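You operate a simulated robot arm through the tools that you are given. There is no shell and no other tool.

You run a simulated robot arm. Do the job below in one go: nothing can be reset, and whatever is moved stays where it is left.

Task
Empty the brown and green pots into the soil tub and stack them.
Fine: the green one inside the brown one, where that stood; leave the third pot; spill none.

It is judged by the outcome, as a careful person would: the job done as asked, and still so three seconds after it is handed in. It fails if anything else is knocked over, pushed out of place, dropped, spilled or broken.

Robot
A 6-joint arm with a fingered hand, fixed in place. Base frame: the origin is on the floor under the middle of its stand, x ahead of it, y to its left, z up. Readings come in mm, degrees, newtons and seconds.
With the tool pointing down near the work surface it reaches from about 460 to 800 mm from the base axis. Its first joint turns from -166.0 to 166.0 degrees. Payload 4 kg.
The tool frame sits at the grasp point between the pads (the TCP): z along the fingers, y along the line on which they close. The tips reach 20 mm beyond it. The gripper opens to 140 mm; its body begins 54 mm behind the TCP. The gripper is a hand of 3 fingers: y runs from the thumb to the fingers, the wrist lies at [0, 0, -215] in the tool frame, and closing takes about 1.5 s.
Orientation is that of the tool frame in the base frame, as a unit quaternion [w, x, y, z]. With the fingers straight down and closing along the base's y, the tool's x points along the base's -x, its y along +y and its z along -z.

Tools
- The arm moves only by the tool move_arm. Its argument "deltas" is a list of rows, each an object (a shift or turn left out is 0, a gripper value left out holds the last) with "xyz": the shift along the tool's x, y, z in mm, a list of three; "rotation": the turn, a rotation vector about the tool's x, y, z in degrees, a list of three. In form: [{"xyz": [dx, dy, dz], "rotation": [wx, wy, wz]}, ...]. A call has 1 to 20 rows; each row is the pose to reach, as a shift and turn from the pose commanded when the call began, along the tool's axes at that moment. "gripper" is the closure in counts, from 0 (fully open) to 255 (shut), set as the call begins (left out, the last holds). Rows are played at 5 a second. More than 50 mm and 8.6 degrees between two rows, or a gripper value outside its range, and nothing of the call is played. A pose out of reach is approached as far as the arm can. The call stops where the force on the tool passes 80 N (or 10 N more than at its start, if that is more) or the arm is blocked; 0.2 s more then pass. Each finger travels about 45 mm/s and halts on what it meets, pressing with about 22 N; the grip force reading is that of the motor and also rises with nothing between the fingers. The clock runs only during rows and for 0.2 s after the last one: add rows that repeat a pose to give the fingers time. It gives the time, the measured TCP pose, the force on the tool (base axes), the opening and the grip force at its end, in the units of the frame above (readings bear some noise), with the torque about the TCP (base axes, N m) and any sound that the robot's microphone picked up.
- Cameras (640 x 400 px; columns grow to the right, rows downward): "scene" is fixed at [398.9, -649.5, 1417.7]; the picture's right is [1.00, 0.09, 0.00], its down [0.02, -0.19, -0.98] and it looks along [-0.09, 0.98, -0.19] (base axes); focal length 311 px, centre (320, 200). "wrist" rides on the gripper at [74, -43, -79] in the tool frame; the picture's right is [0.50, 0.87, 0.00], its down [-0.59, 0.34, -0.73] and it looks along [-0.64, 0.37, 0.68] (tool axes); focal length 275 px, centre (320, 200). There is no depth. A picture from a camera that has moved, and an enlarged one, comes with that camera's place and axes in the base frame and with its lens.
- camera(camera): a new picture of that camera. It takes no simulated time.
- slide_trunk(by): moves the trunk up (or, below 0, down) by that many mm; the arm rides with it, the base frame stays. It gives what a move gives, with no picture.
- curl_fingers(finger1, finger2, thumb_bend): sets how far each is bent, from 0 (flat) to 100 (curled in); at 30 the hand is open as for a grip, at 70 the pads meet at the TCP. One left out holds its place. A second passes; each finger stops where it meets its share of the squeeze, and holds until it gets a number again. A gripper value or a shape takes the hand back. It gives what a move gives, with no picture; readings hold the bend of each and the force on the fingers (four entries, about 0 where the hand has none), thumb and palm.
- hand_shape(shape): the hand has 3 fingers and takes this shape, open, in about a second: jaw (thumb against the fingers, like two jaws); tri (thumb and two fingers); tip (a fingertip pinch); poke (one finger out to press); point (the index stretched); flat (the hand flat); cup (the hand cupped); fist (a fist). The gripper value then closes the fingers along that shape, each until it touches; the sizes above hold for jaw. It gives what a move gives, with no picture.
- inspect(camera, box): a new picture of the part [left, top, right, bottom] of that camera's present view, enlarged. It takes no simulated time.
- finish_job(): hands the job in; it is judged then, once.

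Places have to be worked out from the pictures, the camera data and where the tool is seen. Open the gripper and draw the arm clear of the work before you hand the job in, unless the task says otherwise.

The tools are called after "Call:" by a JSON object that holds its "name" and its "arguments". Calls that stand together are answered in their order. move_arm: Moves the arm, as the interface text tells. Its arguments: {"type":"object","properties":{"deltas":{"type":"array","items":{"type":"object","properties":{"xyz":{"type":"array","items":{"type":"number"}},"rotation":{"type":"array","items":{"type":"number"}}}}},"gripper":{"type":"number"}},"required":["deltas"]} The other tools are called the same way: slide_trunk (by) moves the trunk up or down; hand_shape (shape) gives the hand a shape; curl_fingers (finger1, finger2, thumb_bend) moves the fingers one by one; camera (camera) takes a picture; inspect (camera, box) takes an enlarged picture of a part of a camera's view; finish_job () hands the job in.

At the start:

```text
time: 0.0
tcp_pos: [173.1, 319.6, 1282.1]
tool_rot: [0.0, 0.0, 1.0, 0.0]
force: [-0.2, -0.2, -0.3]
moment: [0.0, -0.03, -0.01]
finger_gap: 140.3
grasp_force: 0.1
shape: jaw
bend: [30.0, 30.0, 30.0]
finger forces: [0.0, 0.0, 0.0, 0.1, 0.0, 0.1]
trunk travel left (down, up): [-200.0, 390.0]
```

scene: 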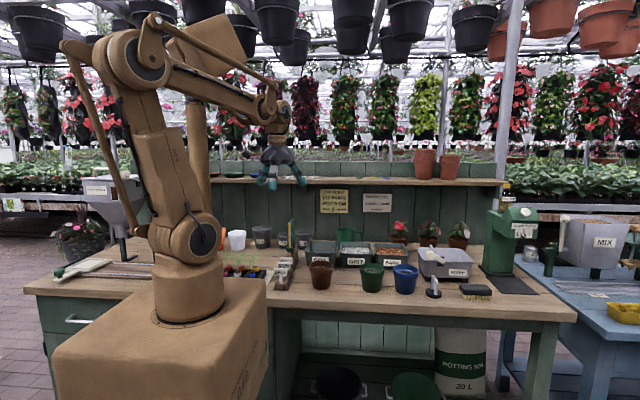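
wrist: 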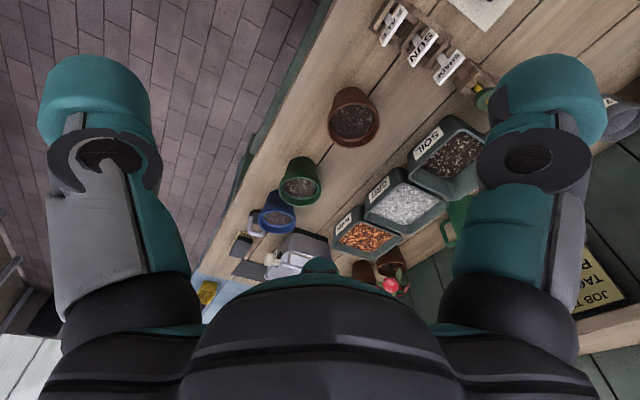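

I see the brown, green and blue pots at the bench front, with the soil, grit and bark tubs behind them. I'll enlarge that area to measure it.

Call:
{"name": "inspect", "arguments": {"camera": "scene", "box": [260, 210, 500, 330]}}

Call:
{"name": "inspect", "arguments": {"camera": "wrist", "box": [200, 0, 560, 300]}}

Call:
{"name": "inspect", "arguments": {"camera": "scene", "box": [290, 230, 430, 310]}}

```text
2.67 times, centred on (380, 270) of scene
camera zoom: at [398.9, -649.5, 1417.7], right [1.0, 0.09, 0.0], down [0.02, -0.19, -0.98], along [-0.09, 0.98, -0.19], focal length 830 px, centre (160, 13)
```

zoom: 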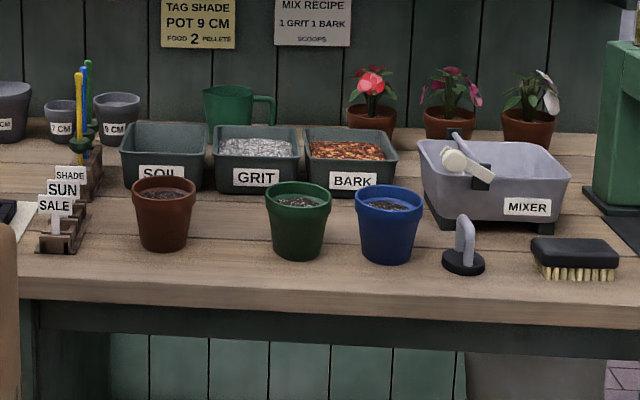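

```text
1.33 times, centred on (380, 150) of wrist
camera zoom: at [98.8, 277.9, 1361.0], right [-0.5, 0.87, 0.0], down [0.59, 0.34, 0.73], along [0.64, 0.37, -0.68], focal length 367 px, centre (240, 267)
```

zoom: 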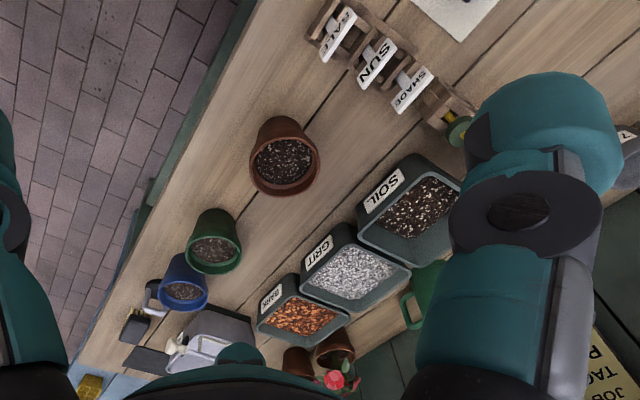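

```text
4.57 times, centred on (360, 270) of scene
camera zoom: at [398.9, -649.5, 1417.7], right [1.0, 0.09, 0.0], down [0.02, -0.19, -0.98], along [-0.09, 0.98, -0.19], focal length 1422 px, centre (137, -120)
```

zoom: 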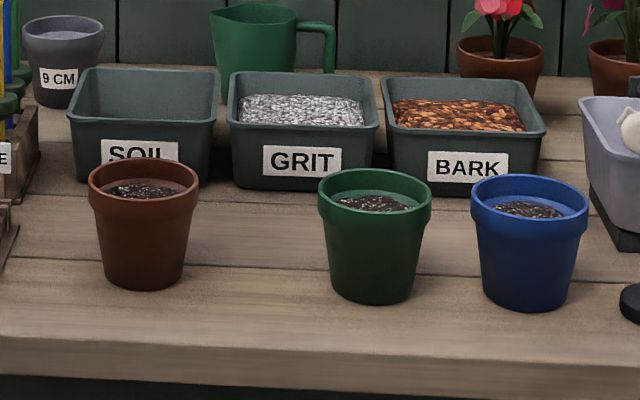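

The pots have a rim of about 92 mm. My rough fix puts the brown rim near (303, 466, 935) and the green rim near (494, 454, 938), with the bench top near z 860. I'll turn the wrist camera in free air to get a clearer view of the soil tub and pots.

Call:
{"name": "move_arm", "arguments": {"deltas": [{"rotation": [0, 0, -7]}, {"rotation": [0, 0, -14]}, {"rotation": [0, 0, -21]}, {"rotation": [0, 0, -28]}, {"rotation": [0, 0, -28]}]}}

Call:
{"name": "camera", "arguments": {"camera": "wrist"}}

Call:
{"name": "camera", "arguments": {"camera": "scene"}}

```text
time: 1.2
tcp_pos: [173.6, 320.7, 1280.6]
tool_rot: [0.0, -0.243, 0.97, 0.0]
force: [-0.4, -0.2, 0.6]
moment: [-0.02, -0.01, 0.02]
finger_gap: 139.8
grasp_force: 0.1
shape: jaw
bend: [30.0, 30.0, 30.0]
finger forces: [0.1, 0.0, 0.1, 0.1, 0.0, 0.1]
trunk travel left (down, up): [-200.0, 390.0]
```

```text
taken
camera wrist: at [128.1, 248.2, 1360.8], right [-0.85, 0.53, 0.0], down [0.36, 0.58, 0.73], along [0.39, 0.62, -0.68], focal length 275 px, centre (320, 200)
```

wrist: 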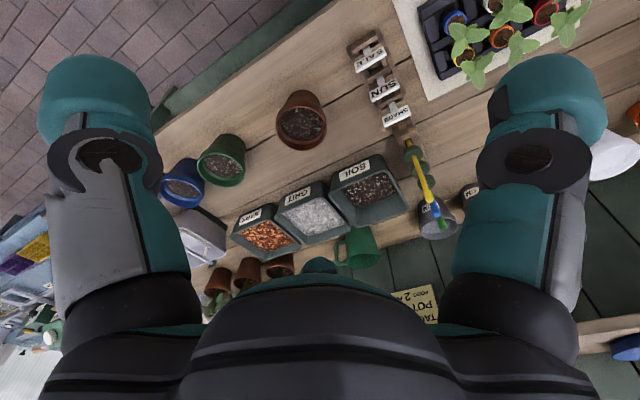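

```text
taken
```

scene: 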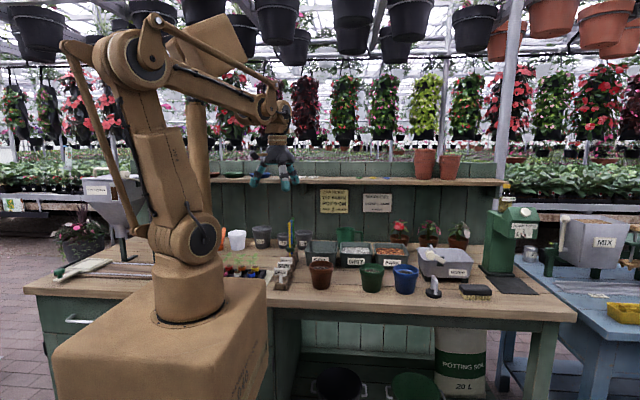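

Everything I need is in view now. I'll enlarge the wrist picture to measure the pots and tub precisely.

Call:
{"name": "inspect", "arguments": {"camera": "wrist", "box": [150, 70, 420, 280]}}

Call:
{"name": "inspect", "arguments": {"camera": "wrist", "box": [260, 70, 420, 270]}}

Call:
{"name": "inspect", "arguments": {"camera": "scene", "box": [295, 235, 395, 300]}}

```text
1.90 times, centred on (285, 175) of wrist
camera zoom: at [128.1, 248.2, 1360.8], right [-0.85, 0.53, 0.0], down [0.36, 0.58, 0.73], along [0.39, 0.62, -0.68], focal length 524 px, centre (387, 248)
```

zoom: 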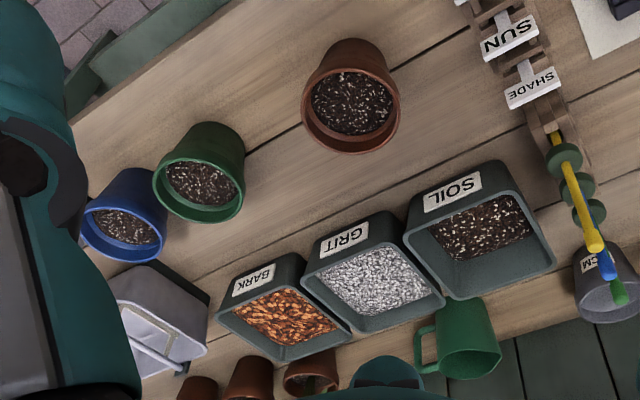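

```text
2.00 times, centred on (340, 170) of wrist
camera zoom: at [128.1, 248.2, 1360.8], right [-0.85, 0.53, 0.0], down [0.36, 0.58, 0.73], along [0.39, 0.62, -0.68], focal length 551 px, centre (280, 260)
```

zoom: 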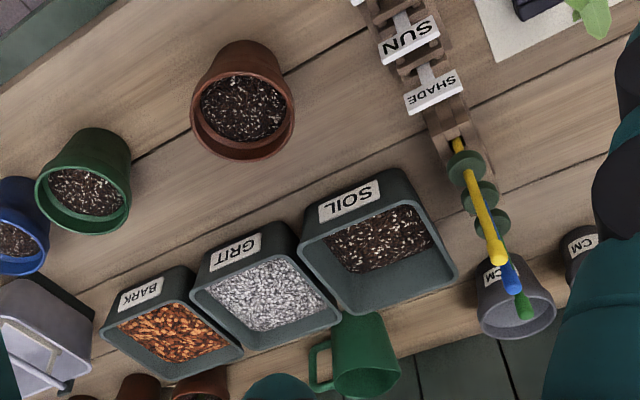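

```text
6.15 times, centred on (345, 268) of scene
camera zoom: at [398.9, -649.5, 1417.7], right [1.0, 0.09, 0.0], down [0.02, -0.19, -0.98], along [-0.09, 0.98, -0.19], focal length 1914 px, centre (166, -215)
```

zoom: 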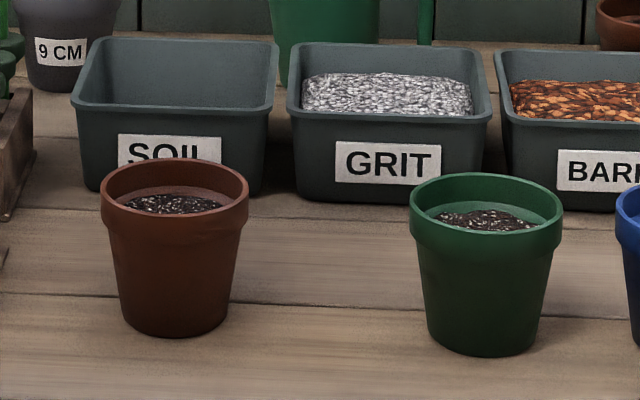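

The tub is behind the brown pot and already holds a little soil. The two cameras disagree by about 20 mm, so I'll close the hand in free air to see how the fingers meet and check the cameras against a known TCP.

Call:
{"name": "move_arm", "arguments": {"deltas": [{}, {}, {}, {}, {}, {}, {}, {}, {}, {}], "gripper": 255}}

Call:
{"name": "camera", "arguments": {"camera": "wrist"}}

Call:
{"name": "inspect", "arguments": {"camera": "scene", "box": [230, 70, 330, 200]}}

```text
time: 3.4
tcp_pos: [174.1, 321.3, 1281.8]
tool_rot: [-0.001, -0.242, 0.97, 0.001]
force: [0.5, 1.2, 0.5]
moment: [0.0, 0.05, -0.04]
finger_gap: 0.0
grasp_force: 22.1
shape: jaw
bend: [72.0, 72.0, 70.0]
finger forces: [0.0, 0.0, 0.0, 0.1, 0.0, 0.0]
trunk travel left (down, up): [-200.0, 390.0]
```

```text
taken
camera wrist: at [128.0, 248.3, 1360.8], right [-0.85, 0.53, 0.0], down [0.36, 0.58, 0.73], along [0.39, 0.62, -0.68], focal length 275 px, centre (320, 200)
```

wrist: 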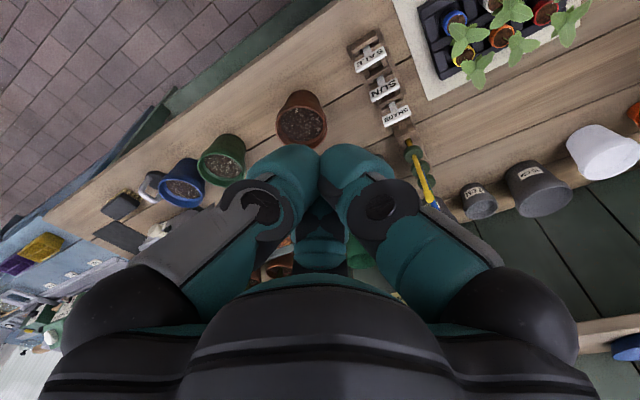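

```text
3.08 times, centred on (280, 135) of scene
camera zoom: at [398.9, -649.5, 1417.7], right [1.0, 0.09, 0.0], down [0.02, -0.19, -0.98], along [-0.09, 0.98, -0.19], focal length 957 px, centre (443, 400)
```

zoom: 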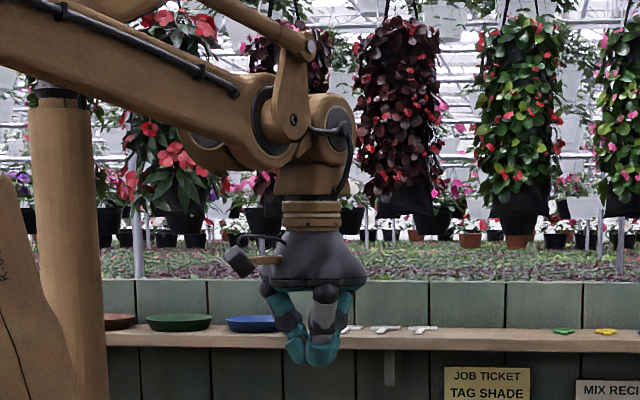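

The three fingers meet evenly at the TCP at 120° spacing, and the scene camera's bearing is off by only a few mm. I'll reopen the hand for a clear line of sight and enlarge the tub and each pot to pick the right corners.

Call:
{"name": "move_arm", "arguments": {"deltas": [{}, {}, {}, {}, {}, {}, {}, {}, {}], "gripper": 0}}

Call:
{"name": "inspect", "arguments": {"camera": "wrist", "box": [315, 140, 415, 240]}}

Call:
{"name": "inspect", "arguments": {"camera": "wrist", "box": [255, 75, 345, 165]}}

Call:
{"name": "inspect", "arguments": {"camera": "wrist", "box": [180, 120, 260, 200]}}

```text
time: 5.4
tcp_pos: [174.1, 320.7, 1282.0]
tool_rot: [0.0, -0.242, 0.97, 0.0]
force: [0.5, -0.5, 0.3]
moment: [0.01, 0.01, 0.0]
finger_gap: 140.2
grasp_force: 0.1
shape: jaw
bend: [30.0, 30.0, 30.0]
finger forces: [0.1, 0.0, 0.0, 0.1, 0.0, 0.0]
trunk travel left (down, up): [-200.0, 390.0]
```

```text
4.00 times, centred on (365, 190) of wrist
camera zoom: at [128.0, 248.3, 1360.8], right [-0.85, 0.53, 0.0], down [0.36, 0.58, 0.73], along [0.39, 0.62, -0.68], focal length 1101 px, centre (140, 240)
```

zoom: 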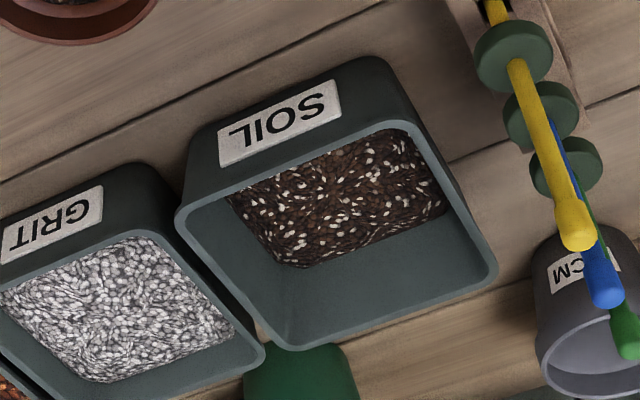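

```text
4.44 times, centred on (300, 120) of wrist
camera zoom: at [128.0, 248.3, 1360.8], right [-0.85, 0.53, 0.0], down [0.36, 0.58, 0.73], along [0.39, 0.62, -0.68], focal length 1224 px, centre (409, 556)
```

zoom: 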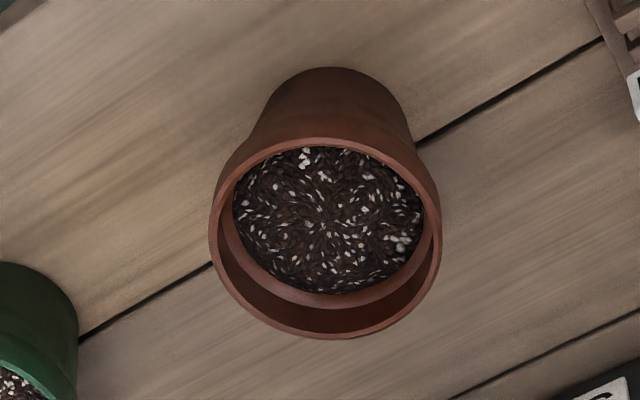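

```text
5.00 times, centred on (220, 160) of wrist
camera zoom: at [128.0, 248.3, 1360.8], right [-0.85, 0.53, 0.0], down [0.36, 0.58, 0.73], along [0.39, 0.62, -0.68], focal length 1376 px, centre (820, 400)
```

zoom: 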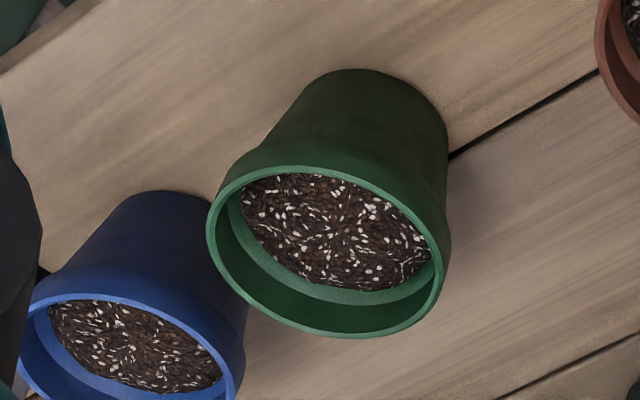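

The corrected fixes are brown rim centre about (298, 460, 941), green rim centre about (489, 452, 941), and tub rim x 210–353, y 642–790, z about 925. I plan to grip with the hand leaning 25–30°, thumb on the back side, so the soil leaves through the gap between the fingers. First I'll turn the hand in the air so its fingers face the robot, to test that the wrist can do it.

Call:
{"name": "move_arm", "arguments": {"deltas": [{"rotation": [0, 0, -8.45]}, {"rotation": [0, 0, -16.9]}, {"rotation": [0, 0, -25.3]}, {"rotation": [0, 0, -33.8]}, {"rotation": [0, 0, -42.2]}, {"rotation": [0, 0, -50.7]}, {"rotation": [0, 0, -59.1]}, {"rotation": [0, 0, -67.6]}, {"rotation": [0, 0, -76]}, {"rotation": [0, 0, -84.4]}, {"rotation": [0, 0, -92.9]}, {"rotation": [0, 0, -101.3]}, {"rotation": [0, 0, -109.8]}, {"rotation": [0, 0, -118.2]}, {"rotation": [0, 0, -126.7]}, {"rotation": [0, 0, -135.1]}, {"rotation": [0, 0, -143.6]}, {"rotation": [0, 0, -152]}, {"rotation": [0, 0, -152]}]}}

Call:
{"name": "camera", "arguments": {"camera": "wrist"}}

Call:
{"name": "camera", "arguments": {"camera": "scene"}}

```text
time: 9.1
tcp_pos: [88.4, 316.0, 1272.3]
tool_rot: [0.0, 0.988, -0.152, 0.007]
force: [0.5, -1.1, -0.2]
moment: [0.01, -0.03, 0.01]
finger_gap: 140.0
grasp_force: 0.1
shape: jaw
bend: [30.0, 30.0, 30.0]
finger forces: [0.1, 0.0, 0.1, 0.0, 0.0, 0.0]
out of reach, approached as far as the arm can: row 15, 16, 17, 18
trunk travel left (down, up): [-200.0, 390.0]
stopped in row 18: the arm was blocked; the commanded pose is now the measured one
```

```text
taken
camera wrist: at [170.1, 335.8, 1352.2], right [0.22, -0.98, 0.0], down [-0.67, -0.15, 0.73], along [-0.71, -0.16, -0.69], focal length 275 px, centre (320, 200)
```

wrist: 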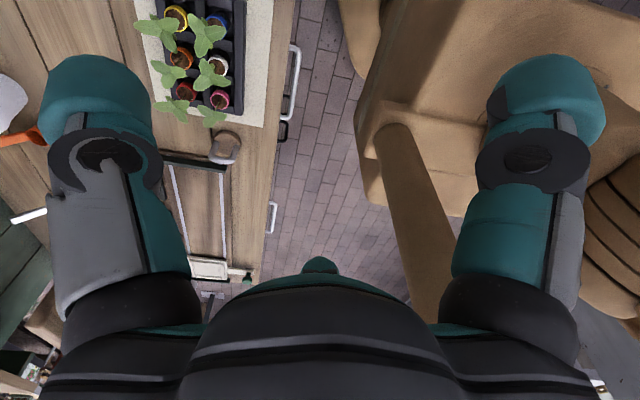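

```text
taken
```

scene: 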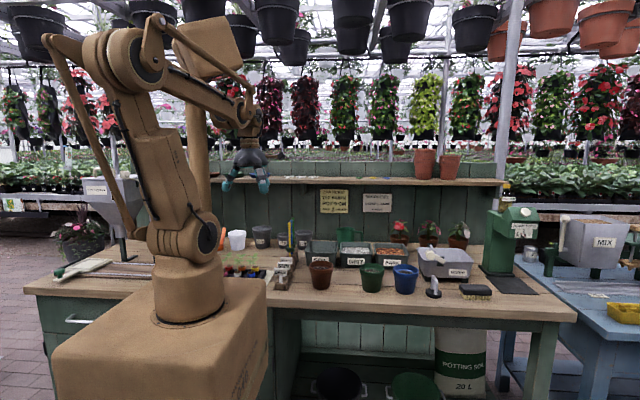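

The wrist reached its roll limit turning that way and the arm moved slightly in free air; nothing was touched. I'll unwind and come to the same orientation from the other side, moving back toward the earlier position as I go.

Call:
{"name": "move_arm", "arguments": {"deltas": [{"xyz": [8, -3, -1], "rotation": [0, 0, 8.5]}, {"xyz": [16, -6, -2], "rotation": [0, 0, 17]}, {"xyz": [24, -9, -3], "rotation": [0, 0, 25.5]}, {"xyz": [32, -12, -4], "rotation": [0, 0, 34]}, {"xyz": [40, -15, -5], "rotation": [0, 0, 42.5]}, {"xyz": [48, -18, -6], "rotation": [0, 0, 51]}, {"xyz": [56, -21, -7], "rotation": [0, 0, 59.5]}, {"xyz": [64, -24, -8], "rotation": [0, 0, 68]}, {"xyz": [72, -27, -9], "rotation": [0, 0, 76.5]}, {"xyz": [80, -30, -10], "rotation": [0, 0, 85]}, {"xyz": [80, -30, -10], "rotation": [0, 0, 93.5]}, {"xyz": [80, -30, -10], "rotation": [0, 0, 102]}, {"xyz": [80, -30, -10], "rotation": [0, 0, 110.5]}, {"xyz": [80, -30, -10], "rotation": [0, 0, 119]}, {"xyz": [80, -30, -10], "rotation": [0, 0, 127.5]}, {"xyz": [80, -30, -10], "rotation": [0, 0, 136]}, {"xyz": [80, -30, -10], "rotation": [0, 0, 144.5]}, {"xyz": [80, -30, -10], "rotation": [0, 0, 153]}, {"xyz": [80, -30, -10], "rotation": [0, 0, 161.5]}, {"xyz": [80, -30, -10], "rotation": [0, 0, 162.5]}]}}

```text
time: 13.3
tcp_pos: [172.1, 324.7, 1284.7]
tool_rot: [0.007, -0.003, 1.0, -0.001]
force: [0.1, 0.2, 0.1]
moment: [0.02, 0.01, 0.0]
finger_gap: 140.2
grasp_force: 0.0
shape: jaw
bend: [30.0, 30.0, 30.0]
finger forces: [0.0, 0.0, 0.0, 0.0, 0.0, 0.1]
trunk travel left (down, up): [-200.0, 390.0]
```

Unwound and level again. Now I turn the other way and move over the brown pot's area, staying high.

Call:
{"name": "move_arm", "arguments": {"deltas": [{"xyz": [-6, 7, 0], "rotation": [0, 0, 8.5]}, {"xyz": [-12, 14, 0], "rotation": [0, 0, 17]}, {"xyz": [-18, 21, 0], "rotation": [0, 0, 25.5]}, {"xyz": [-24, 28, 0], "rotation": [0, 0, 34]}, {"xyz": [-30, 35, 0], "rotation": [0, 0, 42.5]}, {"xyz": [-36, 42, 0], "rotation": [0, 0, 51]}, {"xyz": [-42, 49, 0], "rotation": [0, 0, 59.5]}, {"xyz": [-48, 56, 0], "rotation": [0, 0, 68]}, {"xyz": [-54, 63, 0], "rotation": [0, 0, 76.5]}, {"xyz": [-60, 70, 0], "rotation": [0, 0, 85]}, {"xyz": [-66, 77, 0], "rotation": [0, 0, 93.5]}, {"xyz": [-72, 84, 0], "rotation": [0, 0, 102]}, {"xyz": [-78, 91, 0], "rotation": [0, 0, 110.5]}, {"xyz": [-84, 98, 0], "rotation": [0, 0, 119]}, {"xyz": [-90, 105, 0], "rotation": [0, 0, 127.5]}, {"xyz": [-96, 112, 0], "rotation": [0, 0, 136]}, {"xyz": [-102, 119, 0], "rotation": [0, 0, 144.5]}, {"xyz": [-108, 126, 0], "rotation": [0, 0, 153]}, {"xyz": [-114, 133, 0], "rotation": [0, 0, 161.5]}, {"xyz": [-120, 140, 0], "rotation": [0, 0, 170]}]}}

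Call:
{"name": "camera", "arguments": {"camera": "scene"}}

Call:
{"name": "camera", "arguments": {"camera": "wrist"}}

```text
time: 17.5
tcp_pos: [291.7, 464.3, 1286.9]
tool_rot: [0.002, 0.996, 0.089, 0.008]
force: [-0.2, -0.4, -0.4]
moment: [0.01, -0.02, 0.0]
finger_gap: 140.0
grasp_force: 0.0
shape: jaw
bend: [30.0, 30.0, 30.0]
finger forces: [0.1, 0.1, 0.0, 0.2, 0.0, 0.0]
trunk travel left (down, up): [-200.0, 390.0]
```

```text
taken
```

scene: 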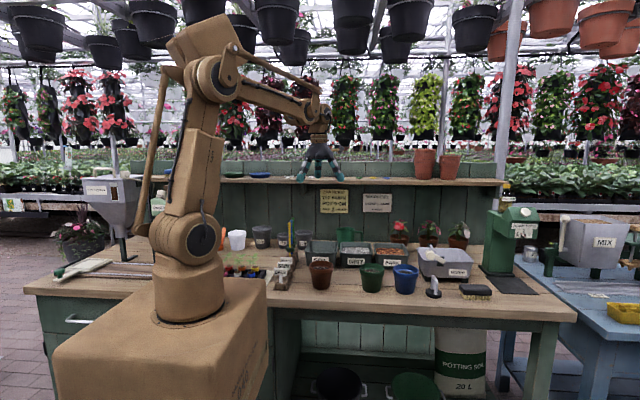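

```text
taken
camera wrist: at [355.7, 520.4, 1366.6], right [0.65, -0.76, 0.01], down [-0.53, -0.44, 0.73], along [-0.55, -0.48, -0.69], focal length 275 px, centre (320, 200)
```

wrist: 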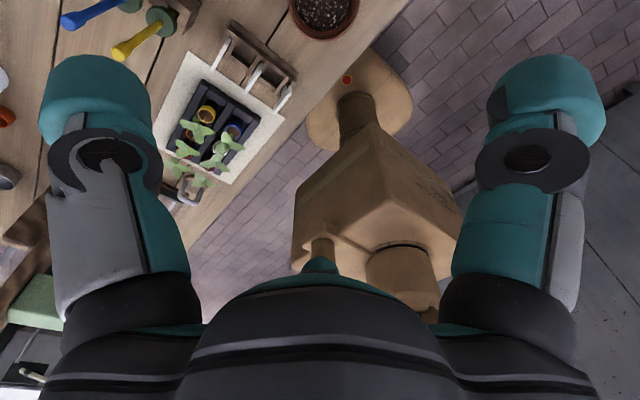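

I'll now dry-run the pouring motion empty and well above the tub, at TCP z about 1110, to confirm the arm can reach a 105° tool pitch there.

Call:
{"name": "move_arm", "arguments": {"deltas": [{"xyz": [2, -15, 12], "rotation": [7, 0, 0]}, {"xyz": [4, -30, 24], "rotation": [14, 0, 0]}, {"xyz": [6, -45, 35], "rotation": [21, 0, 0]}, {"xyz": [8, -60, 47], "rotation": [28, 0, 0]}, {"xyz": [10, -75, 59], "rotation": [35, 0, 0]}, {"xyz": [12, -90, 71], "rotation": [42, 0, 0]}, {"xyz": [14, -105, 83], "rotation": [49, 0, 0]}, {"xyz": [16, -119, 94], "rotation": [56, 0, 0]}, {"xyz": [18, -134, 106], "rotation": [63, 0, 0]}, {"xyz": [20, -149, 118], "rotation": [70, 0, 0]}, {"xyz": [22, -164, 130], "rotation": [77, 0, 0]}, {"xyz": [24, -179, 142], "rotation": [84, 0, 0]}, {"xyz": [26, -194, 153], "rotation": [91, 0, 0]}, {"xyz": [28, -209, 165], "rotation": [98, 0, 0]}, {"xyz": [29, -224, 177], "rotation": [105, 0, 0]}, {"xyz": [29, -224, 177], "rotation": [105, 0, 0]}]}}

Call:
{"name": "camera", "arguments": {"camera": "scene"}}

Call:
{"name": "camera", "arguments": {"camera": "wrist"}}

```text
time: 20.9
tcp_pos: [281.1, 688.6, 1109.5]
tool_rot: [0.79, -0.607, -0.061, 0.068]
force: [-0.1, 0.5, -0.2]
moment: [0.0, 0.0, -0.03]
finger_gap: 139.8
grasp_force: 0.0
shape: jaw
bend: [30.0, 30.0, 30.0]
finger forces: [0.0, 0.0, 0.0, 0.1, 0.0, 0.0]
trunk travel left (down, up): [-200.0, 390.0]
```

```text
taken
```

scene: 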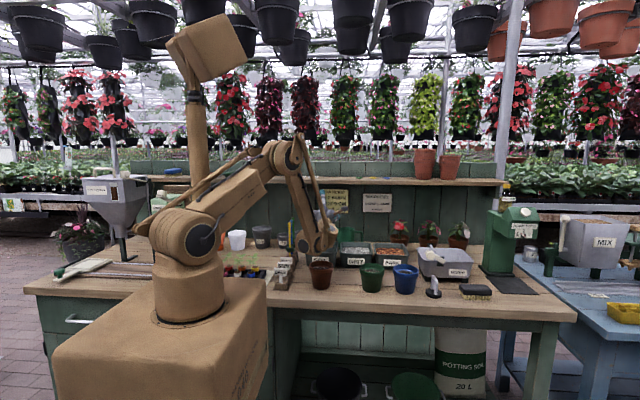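

```text
taken
camera wrist: at [369.1, 615.7, 1132.4], right [0.46, 0.31, -0.83], down [-0.46, -0.72, -0.52], along [-0.76, 0.62, -0.19], focal length 275 px, centre (320, 200)
```

wrist: 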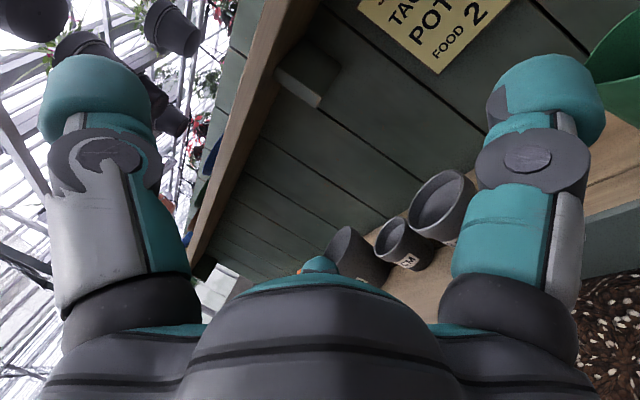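

The pour pose is reachable. I'll swing back to a pre-grasp pose up and behind the brown pot, with the hand leaning 25° and still well clear.

Call:
{"name": "move_arm", "arguments": {"deltas": [{"xyz": [-1.4, -2, -9], "rotation": [-8.1, 0, 0]}, {"xyz": [-2.8, -4, -18], "rotation": [-16.2, 0, 0]}, {"xyz": [-4.2, -6, -27], "rotation": [-24.4, 0, 0]}, {"xyz": [-5.7, -8.5, -35], "rotation": [-32.5, 0, 0]}, {"xyz": [-7.1, -10.6, -44], "rotation": [-40.6, 0, 0]}, {"xyz": [-8.5, -12.7, -52], "rotation": [-48.7, 0, 0]}, {"xyz": [-9.9, -14.8, -61], "rotation": [-56.9, 0, 0]}, {"xyz": [-11.3, -17, -70], "rotation": [-65, 0, 0]}, {"xyz": [-12.8, -19, -79], "rotation": [-73.1, 0, 0]}, {"xyz": [-14.2, -21, -87], "rotation": [-81.2, 0, 0]}, {"xyz": [-15.6, -23.4, -96], "rotation": [-89.4, 0, 0]}, {"xyz": [-17, -25.5, -105], "rotation": [-97.5, 0, 0]}, {"xyz": [-18.4, -27.6, -114], "rotation": [-105.6, 0, 0]}, {"xyz": [-19.9, -29.7, -122], "rotation": [-113.7, 0, 0]}, {"xyz": [-21.3, -31.9, -131], "rotation": [-121.9, 0, 0]}, {"xyz": [-22.7, -34, -140], "rotation": [-130, 0, 0]}, {"xyz": [-22.7, -34, -140], "rotation": [-130, 0, 0]}]}}

Call:
{"name": "camera", "arguments": {"camera": "wrist"}}

Call:
{"name": "inspect", "arguments": {"camera": "scene", "box": [260, 130, 440, 310]}}

```text
time: 24.5
tcp_pos: [286.9, 544.3, 1105.9]
tool_rot: [0.218, 0.972, 0.087, 0.026]
force: [0.1, -0.1, -0.1]
moment: [0.02, 0.01, 0.0]
finger_gap: 140.2
grasp_force: 0.0
shape: jaw
bend: [30.0, 30.0, 30.0]
finger forces: [0.0, 0.0, 0.0, 0.0, 0.0, 0.1]
trunk travel left (down, up): [-200.0, 390.0]
```

```text
taken
camera wrist: at [345.3, 629.0, 1160.3], right [0.63, -0.68, 0.38], down [-0.59, -0.1, 0.8], along [-0.51, -0.73, -0.46], focal length 275 px, centre (320, 200)
```

wrist: 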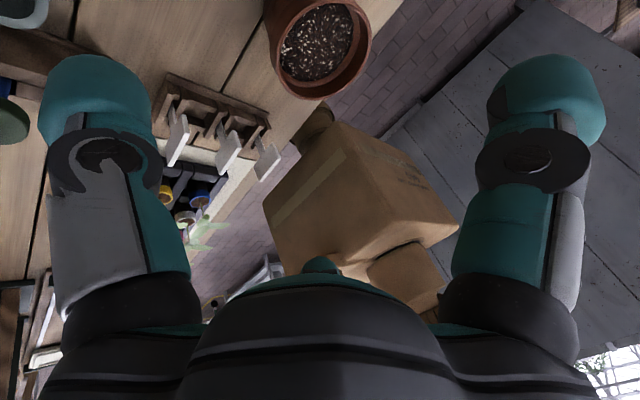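

```text
2.22 times, centred on (350, 220) of scene
camera zoom: at [398.9, -649.5, 1417.7], right [1.0, 0.09, 0.0], down [0.02, -0.19, -0.98], along [-0.09, 0.98, -0.19], focal length 691 px, centre (253, 156)
```

zoom: 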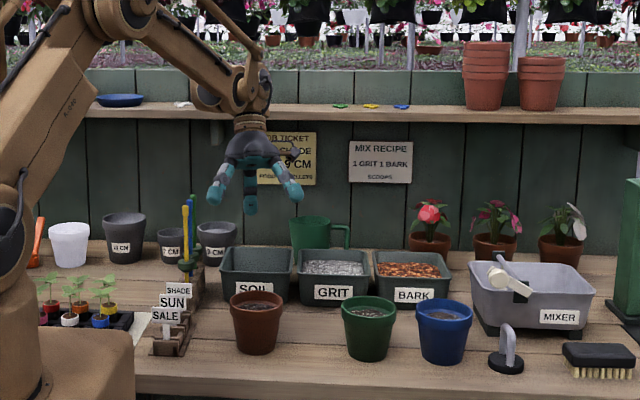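

The hand is leaning as planned above the brown pot, with nothing close. I'll go down along the tool axis to about 60 mm short of the grasp and check the alignment.

Call:
{"name": "move_arm", "arguments": {"deltas": [{"xyz": [-1, -0.5, 28]}, {"xyz": [-2, -1, 56]}, {"xyz": [-3, -1.5, 84]}, {"xyz": [-4, -2, 112]}, {"xyz": [-4.2, -2.1, 139]}, {"xyz": [-4.2, -2.1, 139]}]}}

Call:
{"name": "camera", "arguments": {"camera": "wrist"}}

Call:
{"name": "inspect", "arguments": {"camera": "scene", "box": [265, 180, 405, 310]}}

```text
time: 25.9
tcp_pos: [292.9, 487.4, 978.7]
tool_rot: [0.217, 0.972, 0.087, 0.027]
force: [0.3, 1.2, 0.8]
moment: [0.02, 0.01, -0.01]
finger_gap: 140.0
grasp_force: 0.0
shape: jaw
bend: [30.0, 30.0, 30.0]
finger forces: [0.1, 0.0, 0.0, 0.0, 0.0, 0.0]
trunk travel left (down, up): [-200.0, 390.0]
```

```text
taken
camera wrist: at [351.8, 571.1, 1031.9], right [0.63, -0.68, 0.38], down [-0.59, -0.1, 0.8], along [-0.51, -0.73, -0.47], focal length 275 px, centre (320, 200)
```

wrist: 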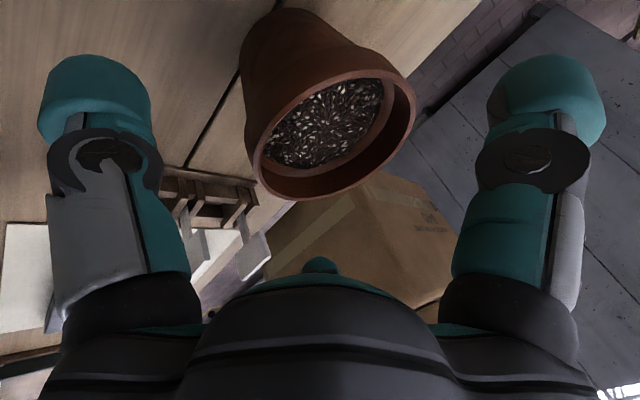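

```text
3.08 times, centred on (335, 245) of scene
camera zoom: at [398.9, -649.5, 1417.7], right [1.0, 0.09, 0.0], down [0.02, -0.19, -0.98], along [-0.09, 0.98, -0.19], focal length 957 px, centre (274, 62)
```

zoom: 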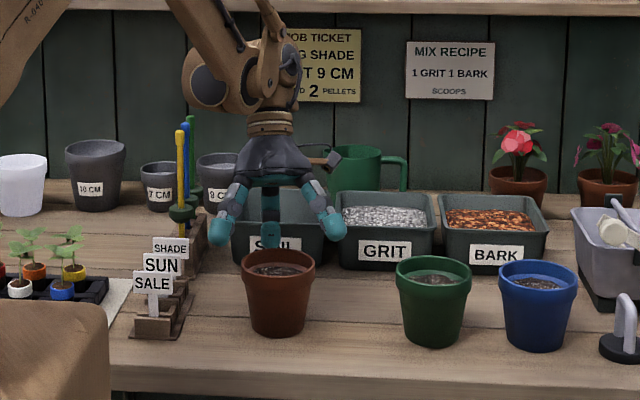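

Brown looks close to centred between the fingers. I'll enlarge to fit the rim before going in.

Call:
{"name": "inspect", "arguments": {"camera": "wrist", "box": [230, 0, 430, 220]}}

Call:
{"name": "inspect", "arguments": {"camera": "scene", "box": [290, 220, 370, 300]}}

```text
1.82 times, centred on (330, 110) of wrist
camera zoom: at [351.8, 571.1, 1031.9], right [0.63, -0.68, 0.38], down [-0.59, -0.1, 0.8], along [-0.51, -0.73, -0.47], focal length 500 px, centre (302, 364)
```

zoom: 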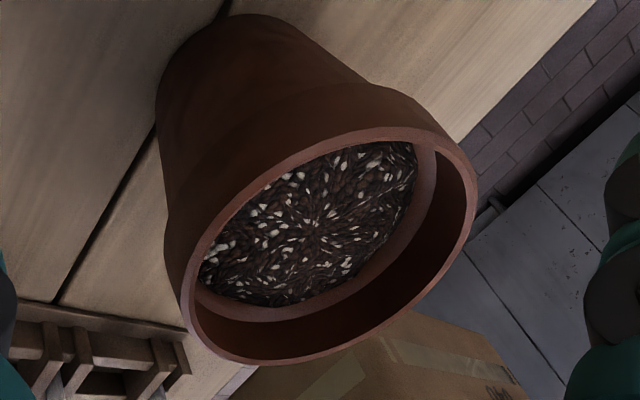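

```text
5.00 times, centred on (330, 260) of scene
camera zoom: at [398.9, -649.5, 1417.7], right [1.0, 0.09, 0.0], down [0.02, -0.19, -0.98], along [-0.09, 0.98, -0.19], focal length 1555 px, centre (270, -100)
```

zoom: 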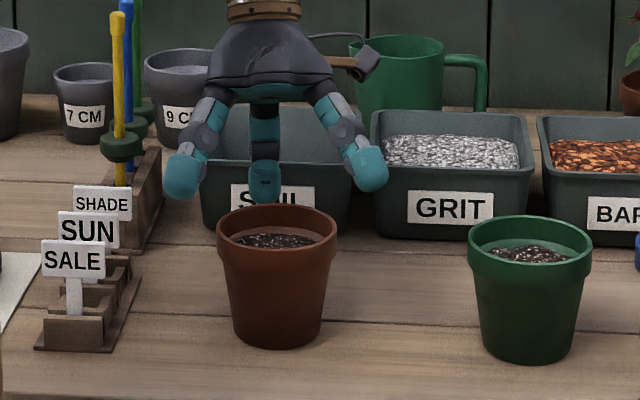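

Fitting the rim with perspective allowed for puts the brown axis near (299.5, 458). I'll shift sideways and go down to TCP z about 938, fingers still open, and check for contact.

Call:
{"name": "move_arm", "arguments": {"deltas": [{"xyz": [0.4, 5, 5]}, {"xyz": [0.7, 9.8, 15]}, {"xyz": [0.7, 9.8, 27]}, {"xyz": [0.7, 9.8, 39]}, {"xyz": [0.7, 9.8, 49.7]}, {"xyz": [0.7, 9.8, 49.7]}]}}

Call:
{"name": "camera", "arguments": {"camera": "wrist"}}

Call:
{"name": "inspect", "arguments": {"camera": "scene", "box": [270, 210, 370, 300]}}

```text
time: 27.3
tcp_pos: [300.3, 457.1, 938.0]
tool_rot: [0.217, 0.972, 0.087, 0.026]
force: [-0.3, 0.9, -0.2]
moment: [-0.02, 0.02, -0.01]
finger_gap: 139.9
grasp_force: 0.0
shape: jaw
bend: [30.0, 30.0, 30.0]
finger forces: [0.0, 0.1, 0.0, 0.0, 0.1, 0.0]
trunk travel left (down, up): [-200.0, 390.0]
```

```text
taken
camera wrist: at [358.9, 541.7, 992.2], right [0.63, -0.68, 0.38], down [-0.59, -0.1, 0.8], along [-0.51, -0.73, -0.47], focal length 275 px, centre (320, 200)
```

wrist: 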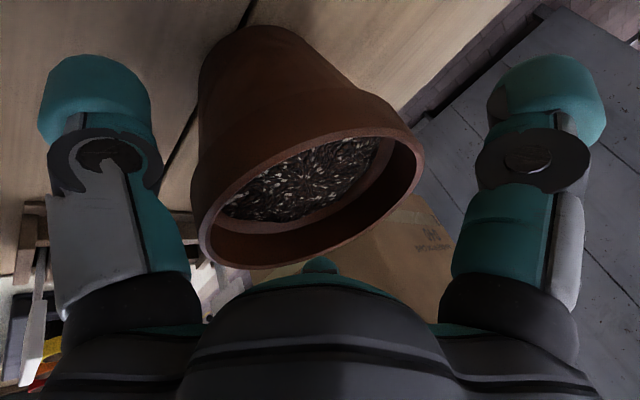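

```text
4.44 times, centred on (320, 255) of scene
camera zoom: at [398.9, -649.5, 1417.7], right [1.0, 0.09, 0.0], down [0.02, -0.19, -0.98], along [-0.09, 0.98, -0.19], focal length 1382 px, centre (320, -44)
```

zoom: 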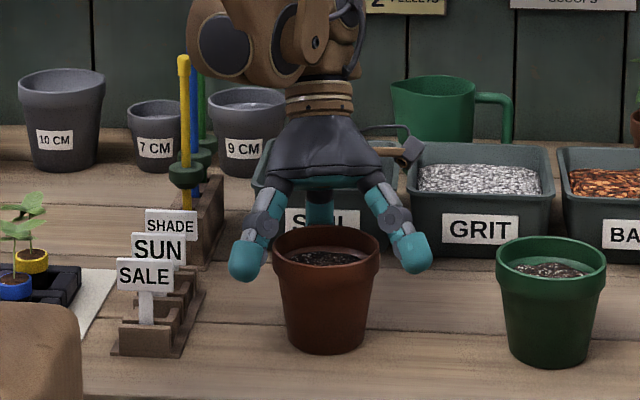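

The fingers straddle the brown pot and no force shows. I'll narrow the hand a little, lower 12 mm so the two fingers face the collar and the thumb the body, then look again.

Call:
{"name": "move_arm", "arguments": {"deltas": [{"xyz": [-1.5, -0.5, 0]}, {"xyz": [-3, -1, 0]}, {"xyz": [-3.1, -3, 5]}, {"xyz": [-3.1, -5.6, 10.6]}, {"xyz": [-3.1, -5.6, 10.6]}], "gripper": 36}}

Call:
{"name": "camera", "arguments": {"camera": "wrist"}}

Call:
{"name": "inspect", "arguments": {"camera": "scene", "box": [280, 220, 370, 300]}}

```text
time: 28.5
tcp_pos: [298.8, 458.5, 925.9]
tool_rot: [0.218, 0.972, 0.087, 0.026]
force: [0.0, 0.4, 0.5]
moment: [0.03, 0.03, -0.01]
finger_gap: 120.6
grasp_force: 0.1
shape: jaw
bend: [24.0, 24.0, 22.0]
finger forces: [0.1, 0.0, 0.0, 0.0, 0.0, 0.0]
trunk travel left (down, up): [-200.0, 390.0]
```

```text
taken
camera wrist: at [356.3, 542.4, 980.3], right [0.63, -0.68, 0.38], down [-0.59, -0.1, 0.8], along [-0.51, -0.73, -0.47], focal length 275 px, centre (320, 200)
```

wrist: 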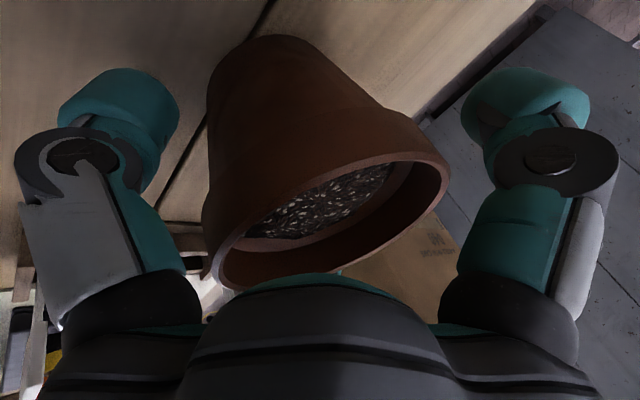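

```text
5.00 times, centred on (325, 260) of scene
camera zoom: at [398.9, -649.5, 1417.7], right [1.0, 0.09, 0.0], down [0.02, -0.19, -0.98], along [-0.09, 0.98, -0.19], focal length 1555 px, centre (295, -100)
```

zoom: 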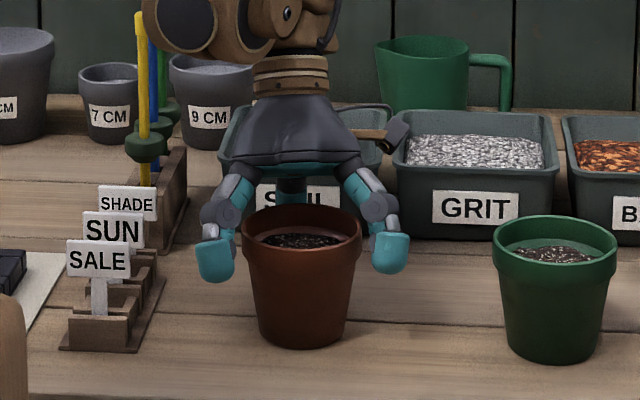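

Everything is lined up: the fingers face the collar on both sides and the thumb is behind the body. I'll close the hand while holding position.

Call:
{"name": "move_arm", "arguments": {"deltas": [{}, {}, {}, {}, {}, {}, {}, {}], "gripper": 255}}

Call:
{"name": "camera", "arguments": {"camera": "wrist"}}

Call:
{"name": "inspect", "arguments": {"camera": "scene", "box": [280, 220, 370, 300]}}

```text
time: 30.3
tcp_pos: [297.8, 459.2, 925.9]
tool_rot: [0.218, 0.972, 0.087, 0.026]
force: [0.3, 1.2, -1.6]
moment: [0.04, 0.03, -0.01]
finger_gap: 80.9
grasp_force: 21.7
shape: jaw
bend: [30.0, 34.0, 29.0]
finger forces: [21.6, 18.3, 0.0, 0.0, 19.8, 0.0]
trunk travel left (down, up): [-200.0, 390.0]
```

```text
taken
camera wrist: at [356.3, 542.5, 980.4], right [0.63, -0.68, 0.38], down [-0.59, -0.1, 0.8], along [-0.51, -0.73, -0.47], focal length 275 px, centre (320, 200)
```

wrist: 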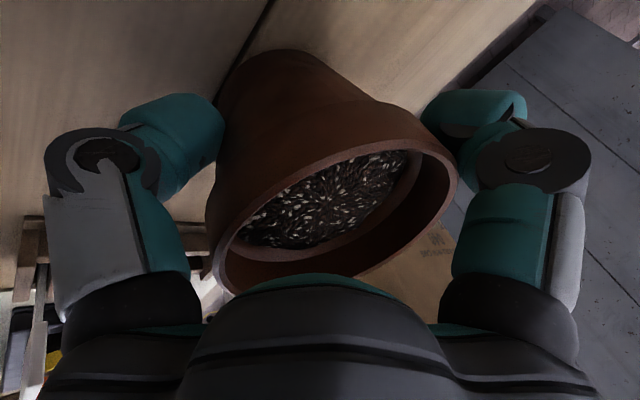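

```text
5.00 times, centred on (325, 260) of scene
camera zoom: at [398.9, -649.5, 1417.7], right [1.0, 0.09, 0.0], down [0.02, -0.19, -0.98], along [-0.09, 0.98, -0.19], focal length 1555 px, centre (295, -100)
```

zoom: 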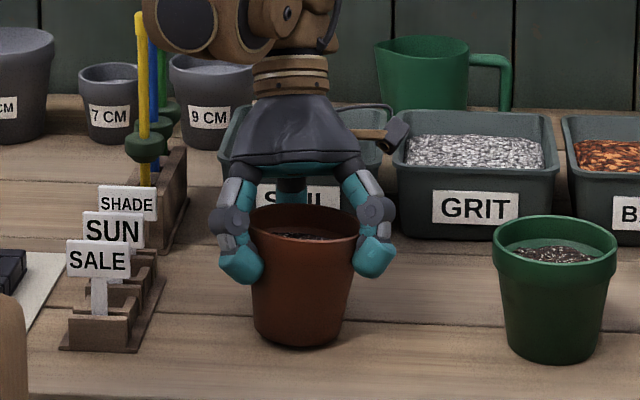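

All three digits press at about 20 N and the pot stands straight between them. I'll lift 20 mm and check that it stays level.

Call:
{"name": "move_arm", "arguments": {"deltas": [{"xyz": [0.07, 2.14, -4.5]}, {"xyz": [0.13, 4.28, -9]}, {"xyz": [0.2, 6.4, -13.6]}, {"xyz": [0.26, 8.6, -18.1]}, {"xyz": [0.26, 8.6, -18.1]}]}}

Call:
{"name": "camera", "arguments": {"camera": "wrist"}}

Call:
{"name": "inspect", "arguments": {"camera": "scene", "box": [280, 220, 370, 300]}}

```text
time: 31.5
tcp_pos: [297.4, 457.9, 945.7]
tool_rot: [0.217, 0.972, 0.087, 0.027]
force: [-0.4, 0.8, -1.7]
moment: [0.04, -0.01, 0.0]
finger_gap: 80.8
grasp_force: 21.9
shape: jaw
bend: [30.0, 34.0, 29.0]
finger forces: [21.7, 18.3, 0.0, 0.0, 19.7, 0.0]
trunk travel left (down, up): [-200.0, 390.0]
```

```text
taken
camera wrist: at [355.7, 542.1, 1000.1], right [0.63, -0.68, 0.38], down [-0.59, -0.1, 0.8], along [-0.51, -0.73, -0.47], focal length 275 px, centre (320, 200)
```

wrist: 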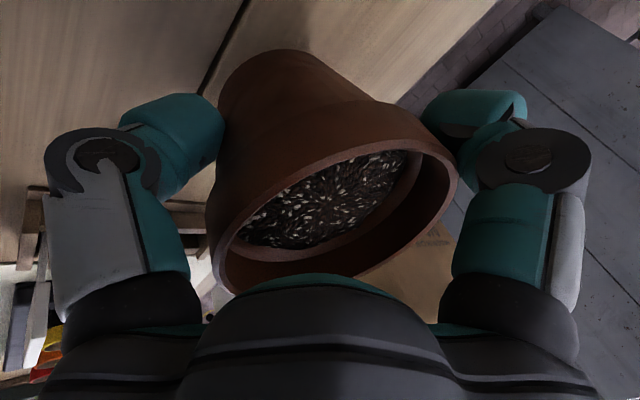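

```text
5.00 times, centred on (325, 260) of scene
camera zoom: at [398.9, -649.5, 1417.7], right [1.0, 0.09, 0.0], down [0.02, -0.19, -0.98], along [-0.09, 0.98, -0.19], focal length 1555 px, centre (295, -100)
```

zoom: 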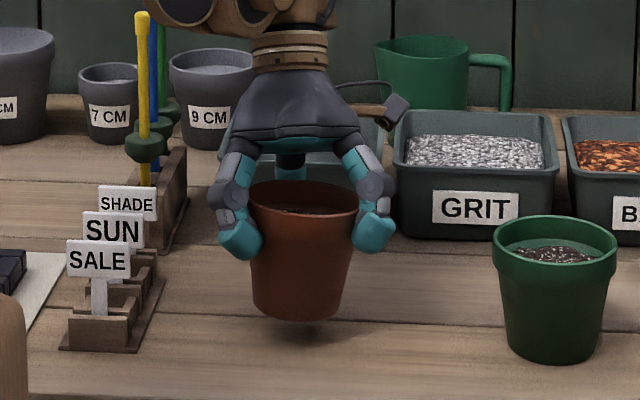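

The pot hangs level and steady in the grip, with a load of about 1.5 N. I'll lift it straight up to TCP z about 1040, clear of the tub rim.

Call:
{"name": "move_arm", "arguments": {"deltas": [{"xyz": [0.15, 5, -10.6]}, {"xyz": [0.4, 13, -27.5]}, {"xyz": [0.7, 22, -46.5]}, {"xyz": [0.95, 31, -65.5]}, {"xyz": [1.15, 38, -80.4]}, {"xyz": [1.2, 40.3, -85]}, {"xyz": [1.2, 40.3, -85]}]}}

Call:
{"name": "inspect", "arguments": {"camera": "scene", "box": [260, 170, 400, 300]}}

```text
time: 33.1
tcp_pos: [297.9, 459.2, 1039.9]
tool_rot: [0.218, 0.972, 0.088, 0.027]
force: [-0.3, -0.3, 0.0]
moment: [0.0, -0.01, 0.01]
finger_gap: 80.9
grasp_force: 22.3
shape: jaw
bend: [30.0, 34.0, 29.0]
finger forces: [21.6, 18.2, 0.0, 0.0, 19.7, 0.0]
trunk travel left (down, up): [-200.0, 390.0]
```

```text
3.08 times, centred on (330, 235) of scene
camera zoom: at [398.9, -649.5, 1417.7], right [1.0, 0.09, 0.0], down [0.02, -0.19, -0.98], along [-0.09, 0.98, -0.19], focal length 957 px, centre (289, 92)
```

zoom: 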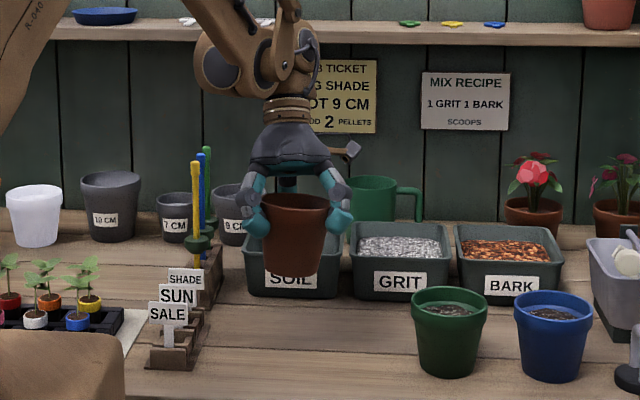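

The pot is steady. I'll carry it back over the tub, raising the lean by 15° on the way so the wrist stays clear of the back shelf, whose front edge I estimate at y about 840, z about 1196.

Call:
{"name": "move_arm", "arguments": {"deltas": [{"xyz": [0.9, -8.7, -4.1], "rotation": [0.6, 0, 0]}, {"xyz": [2.3, -21.8, -10.2], "rotation": [1.5, 0, 0]}, {"xyz": [4.2, -39.2, -18.3], "rotation": [2.7, 0, 0]}, {"xyz": [6.3, -58.9, -27.5], "rotation": [4.1, 0, 0]}, {"xyz": [8.4, -78.5, -36.6], "rotation": [5.4, 0, 0]}, {"xyz": [10.4, -98.1, -45.8], "rotation": [6.8, 0, 0]}, {"xyz": [12.5, -117.7, -54.9], "rotation": [8.1, 0, 0]}, {"xyz": [14.6, -137.3, -64.1], "rotation": [9.5, 0, 0]}, {"xyz": [16.7, -157, -73.2], "rotation": [10.8, 0, 0]}, {"xyz": [18.8, -176.6, -82.4], "rotation": [12.2, 0, 0]}, {"xyz": [20.6, -194, -90.5], "rotation": [13.4, 0, 0]}, {"xyz": [22.3, -209.3, -97.6], "rotation": [14.4, 0, 0]}, {"xyz": [23.2, -218, -101.7], "rotation": [15, 0, 0]}, {"xyz": [23.2, -218, -101.7], "rotation": [15, 0, 0]}]}}

Call:
{"name": "inspect", "arguments": {"camera": "scene", "box": [260, 170, 400, 300]}}

Call:
{"name": "camera", "arguments": {"camera": "wrist"}}

```text
time: 36.1
tcp_pos: [277.5, 700.1, 1039.5]
tool_rot: [0.089, 0.992, 0.09, 0.015]
force: [-0.2, 0.0, -1.8]
moment: [-0.03, 0.0, -0.02]
finger_gap: 80.6
grasp_force: 22.7
shape: jaw
bend: [30.0, 34.0, 29.0]
finger forces: [21.6, 18.1, 0.0, 0.0, 19.6, 0.1]
trunk travel left (down, up): [-200.0, 390.0]
```

```text
3.08 times, centred on (330, 235) of scene
camera zoom: at [398.9, -649.5, 1417.7], right [1.0, 0.09, 0.0], down [0.02, -0.19, -0.98], along [-0.09, 0.98, -0.19], focal length 957 px, centre (289, 92)
```

zoom: 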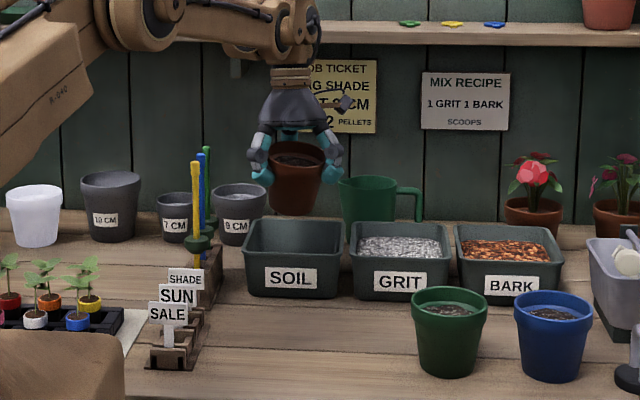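

```text
taken
camera wrist: at [338.7, 767.9, 1109.8], right [0.64, -0.75, 0.16], down [-0.55, -0.31, 0.78], along [-0.53, -0.59, -0.61], focal length 275 px, centre (320, 200)
```

wrist: 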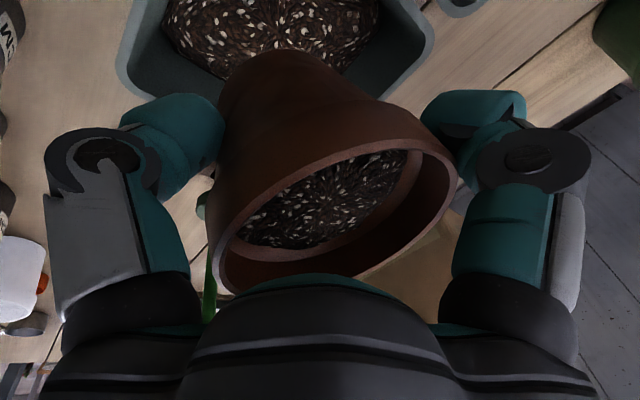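

The brown pot is over the tub, and the wrist picture shows the tub directly below and in front. I'll move 33 mm further back and tilt to about 50° so the lip is well inside the rim, then look.

Call:
{"name": "move_arm", "arguments": {"deltas": [{"xyz": [1, -9, 1], "rotation": [3, 0, 0]}, {"xyz": [2, -18, 2], "rotation": [7, 0, 0]}, {"xyz": [3, -27, 3], "rotation": [11, 0, 0]}, {"xyz": [4.2, -34, 3.6], "rotation": [15, 0, 0]}, {"xyz": [4.2, -34, 3.6], "rotation": [19, 0, 0]}, {"xyz": [4.2, -34, 3.6], "rotation": [23, 0, 0]}, {"xyz": [4.2, -34, 3.6], "rotation": [27, 0, 0]}, {"xyz": [4.2, -34, 3.6], "rotation": [31, 0, 0]}, {"xyz": [4.2, -34, 3.6], "rotation": [35, 0, 0]}, {"xyz": [4.2, -34, 3.6], "rotation": [35, 0, 0]}]}}

Call:
{"name": "inspect", "arguments": {"camera": "scene", "box": [260, 170, 400, 300]}}

Call:
{"name": "camera", "arguments": {"camera": "wrist"}}

```text
time: 38.3
tcp_pos: [275.4, 732.2, 1030.8]
tool_rot: [-0.213, 0.973, 0.09, -0.013]
force: [0.9, -0.5, -2.4]
moment: [0.01, 0.02, 0.0]
finger_gap: 80.5
grasp_force: 22.3
shape: jaw
bend: [30.0, 34.0, 29.0]
finger forces: [21.8, 18.2, 0.0, 0.1, 19.3, 0.1]
trunk travel left (down, up): [-200.0, 390.0]
```

```text
3.08 times, centred on (330, 235) of scene
camera zoom: at [398.9, -649.5, 1417.7], right [1.0, 0.09, 0.0], down [0.02, -0.19, -0.98], along [-0.09, 0.98, -0.19], focal length 957 px, centre (289, 92)
```

zoom: 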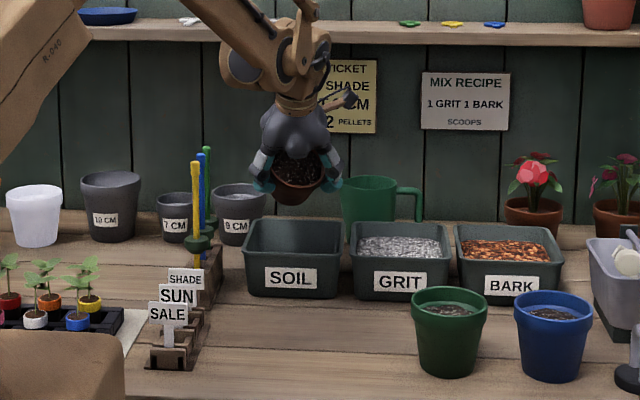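

```text
taken
camera wrist: at [345.6, 750.5, 1120.6], right [0.64, -0.68, -0.36], down [-0.47, -0.71, 0.52], along [-0.61, -0.16, -0.78], focal length 275 px, centre (320, 200)
```

wrist: 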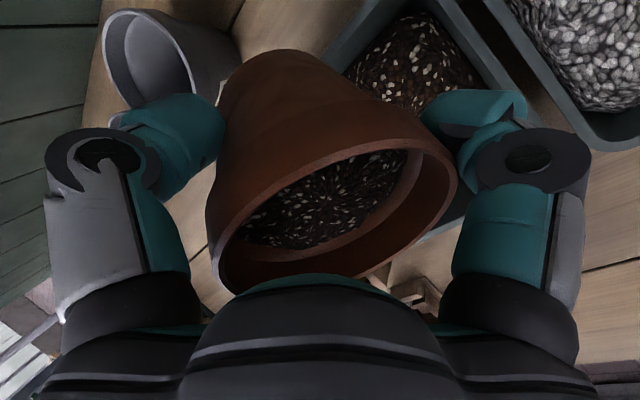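

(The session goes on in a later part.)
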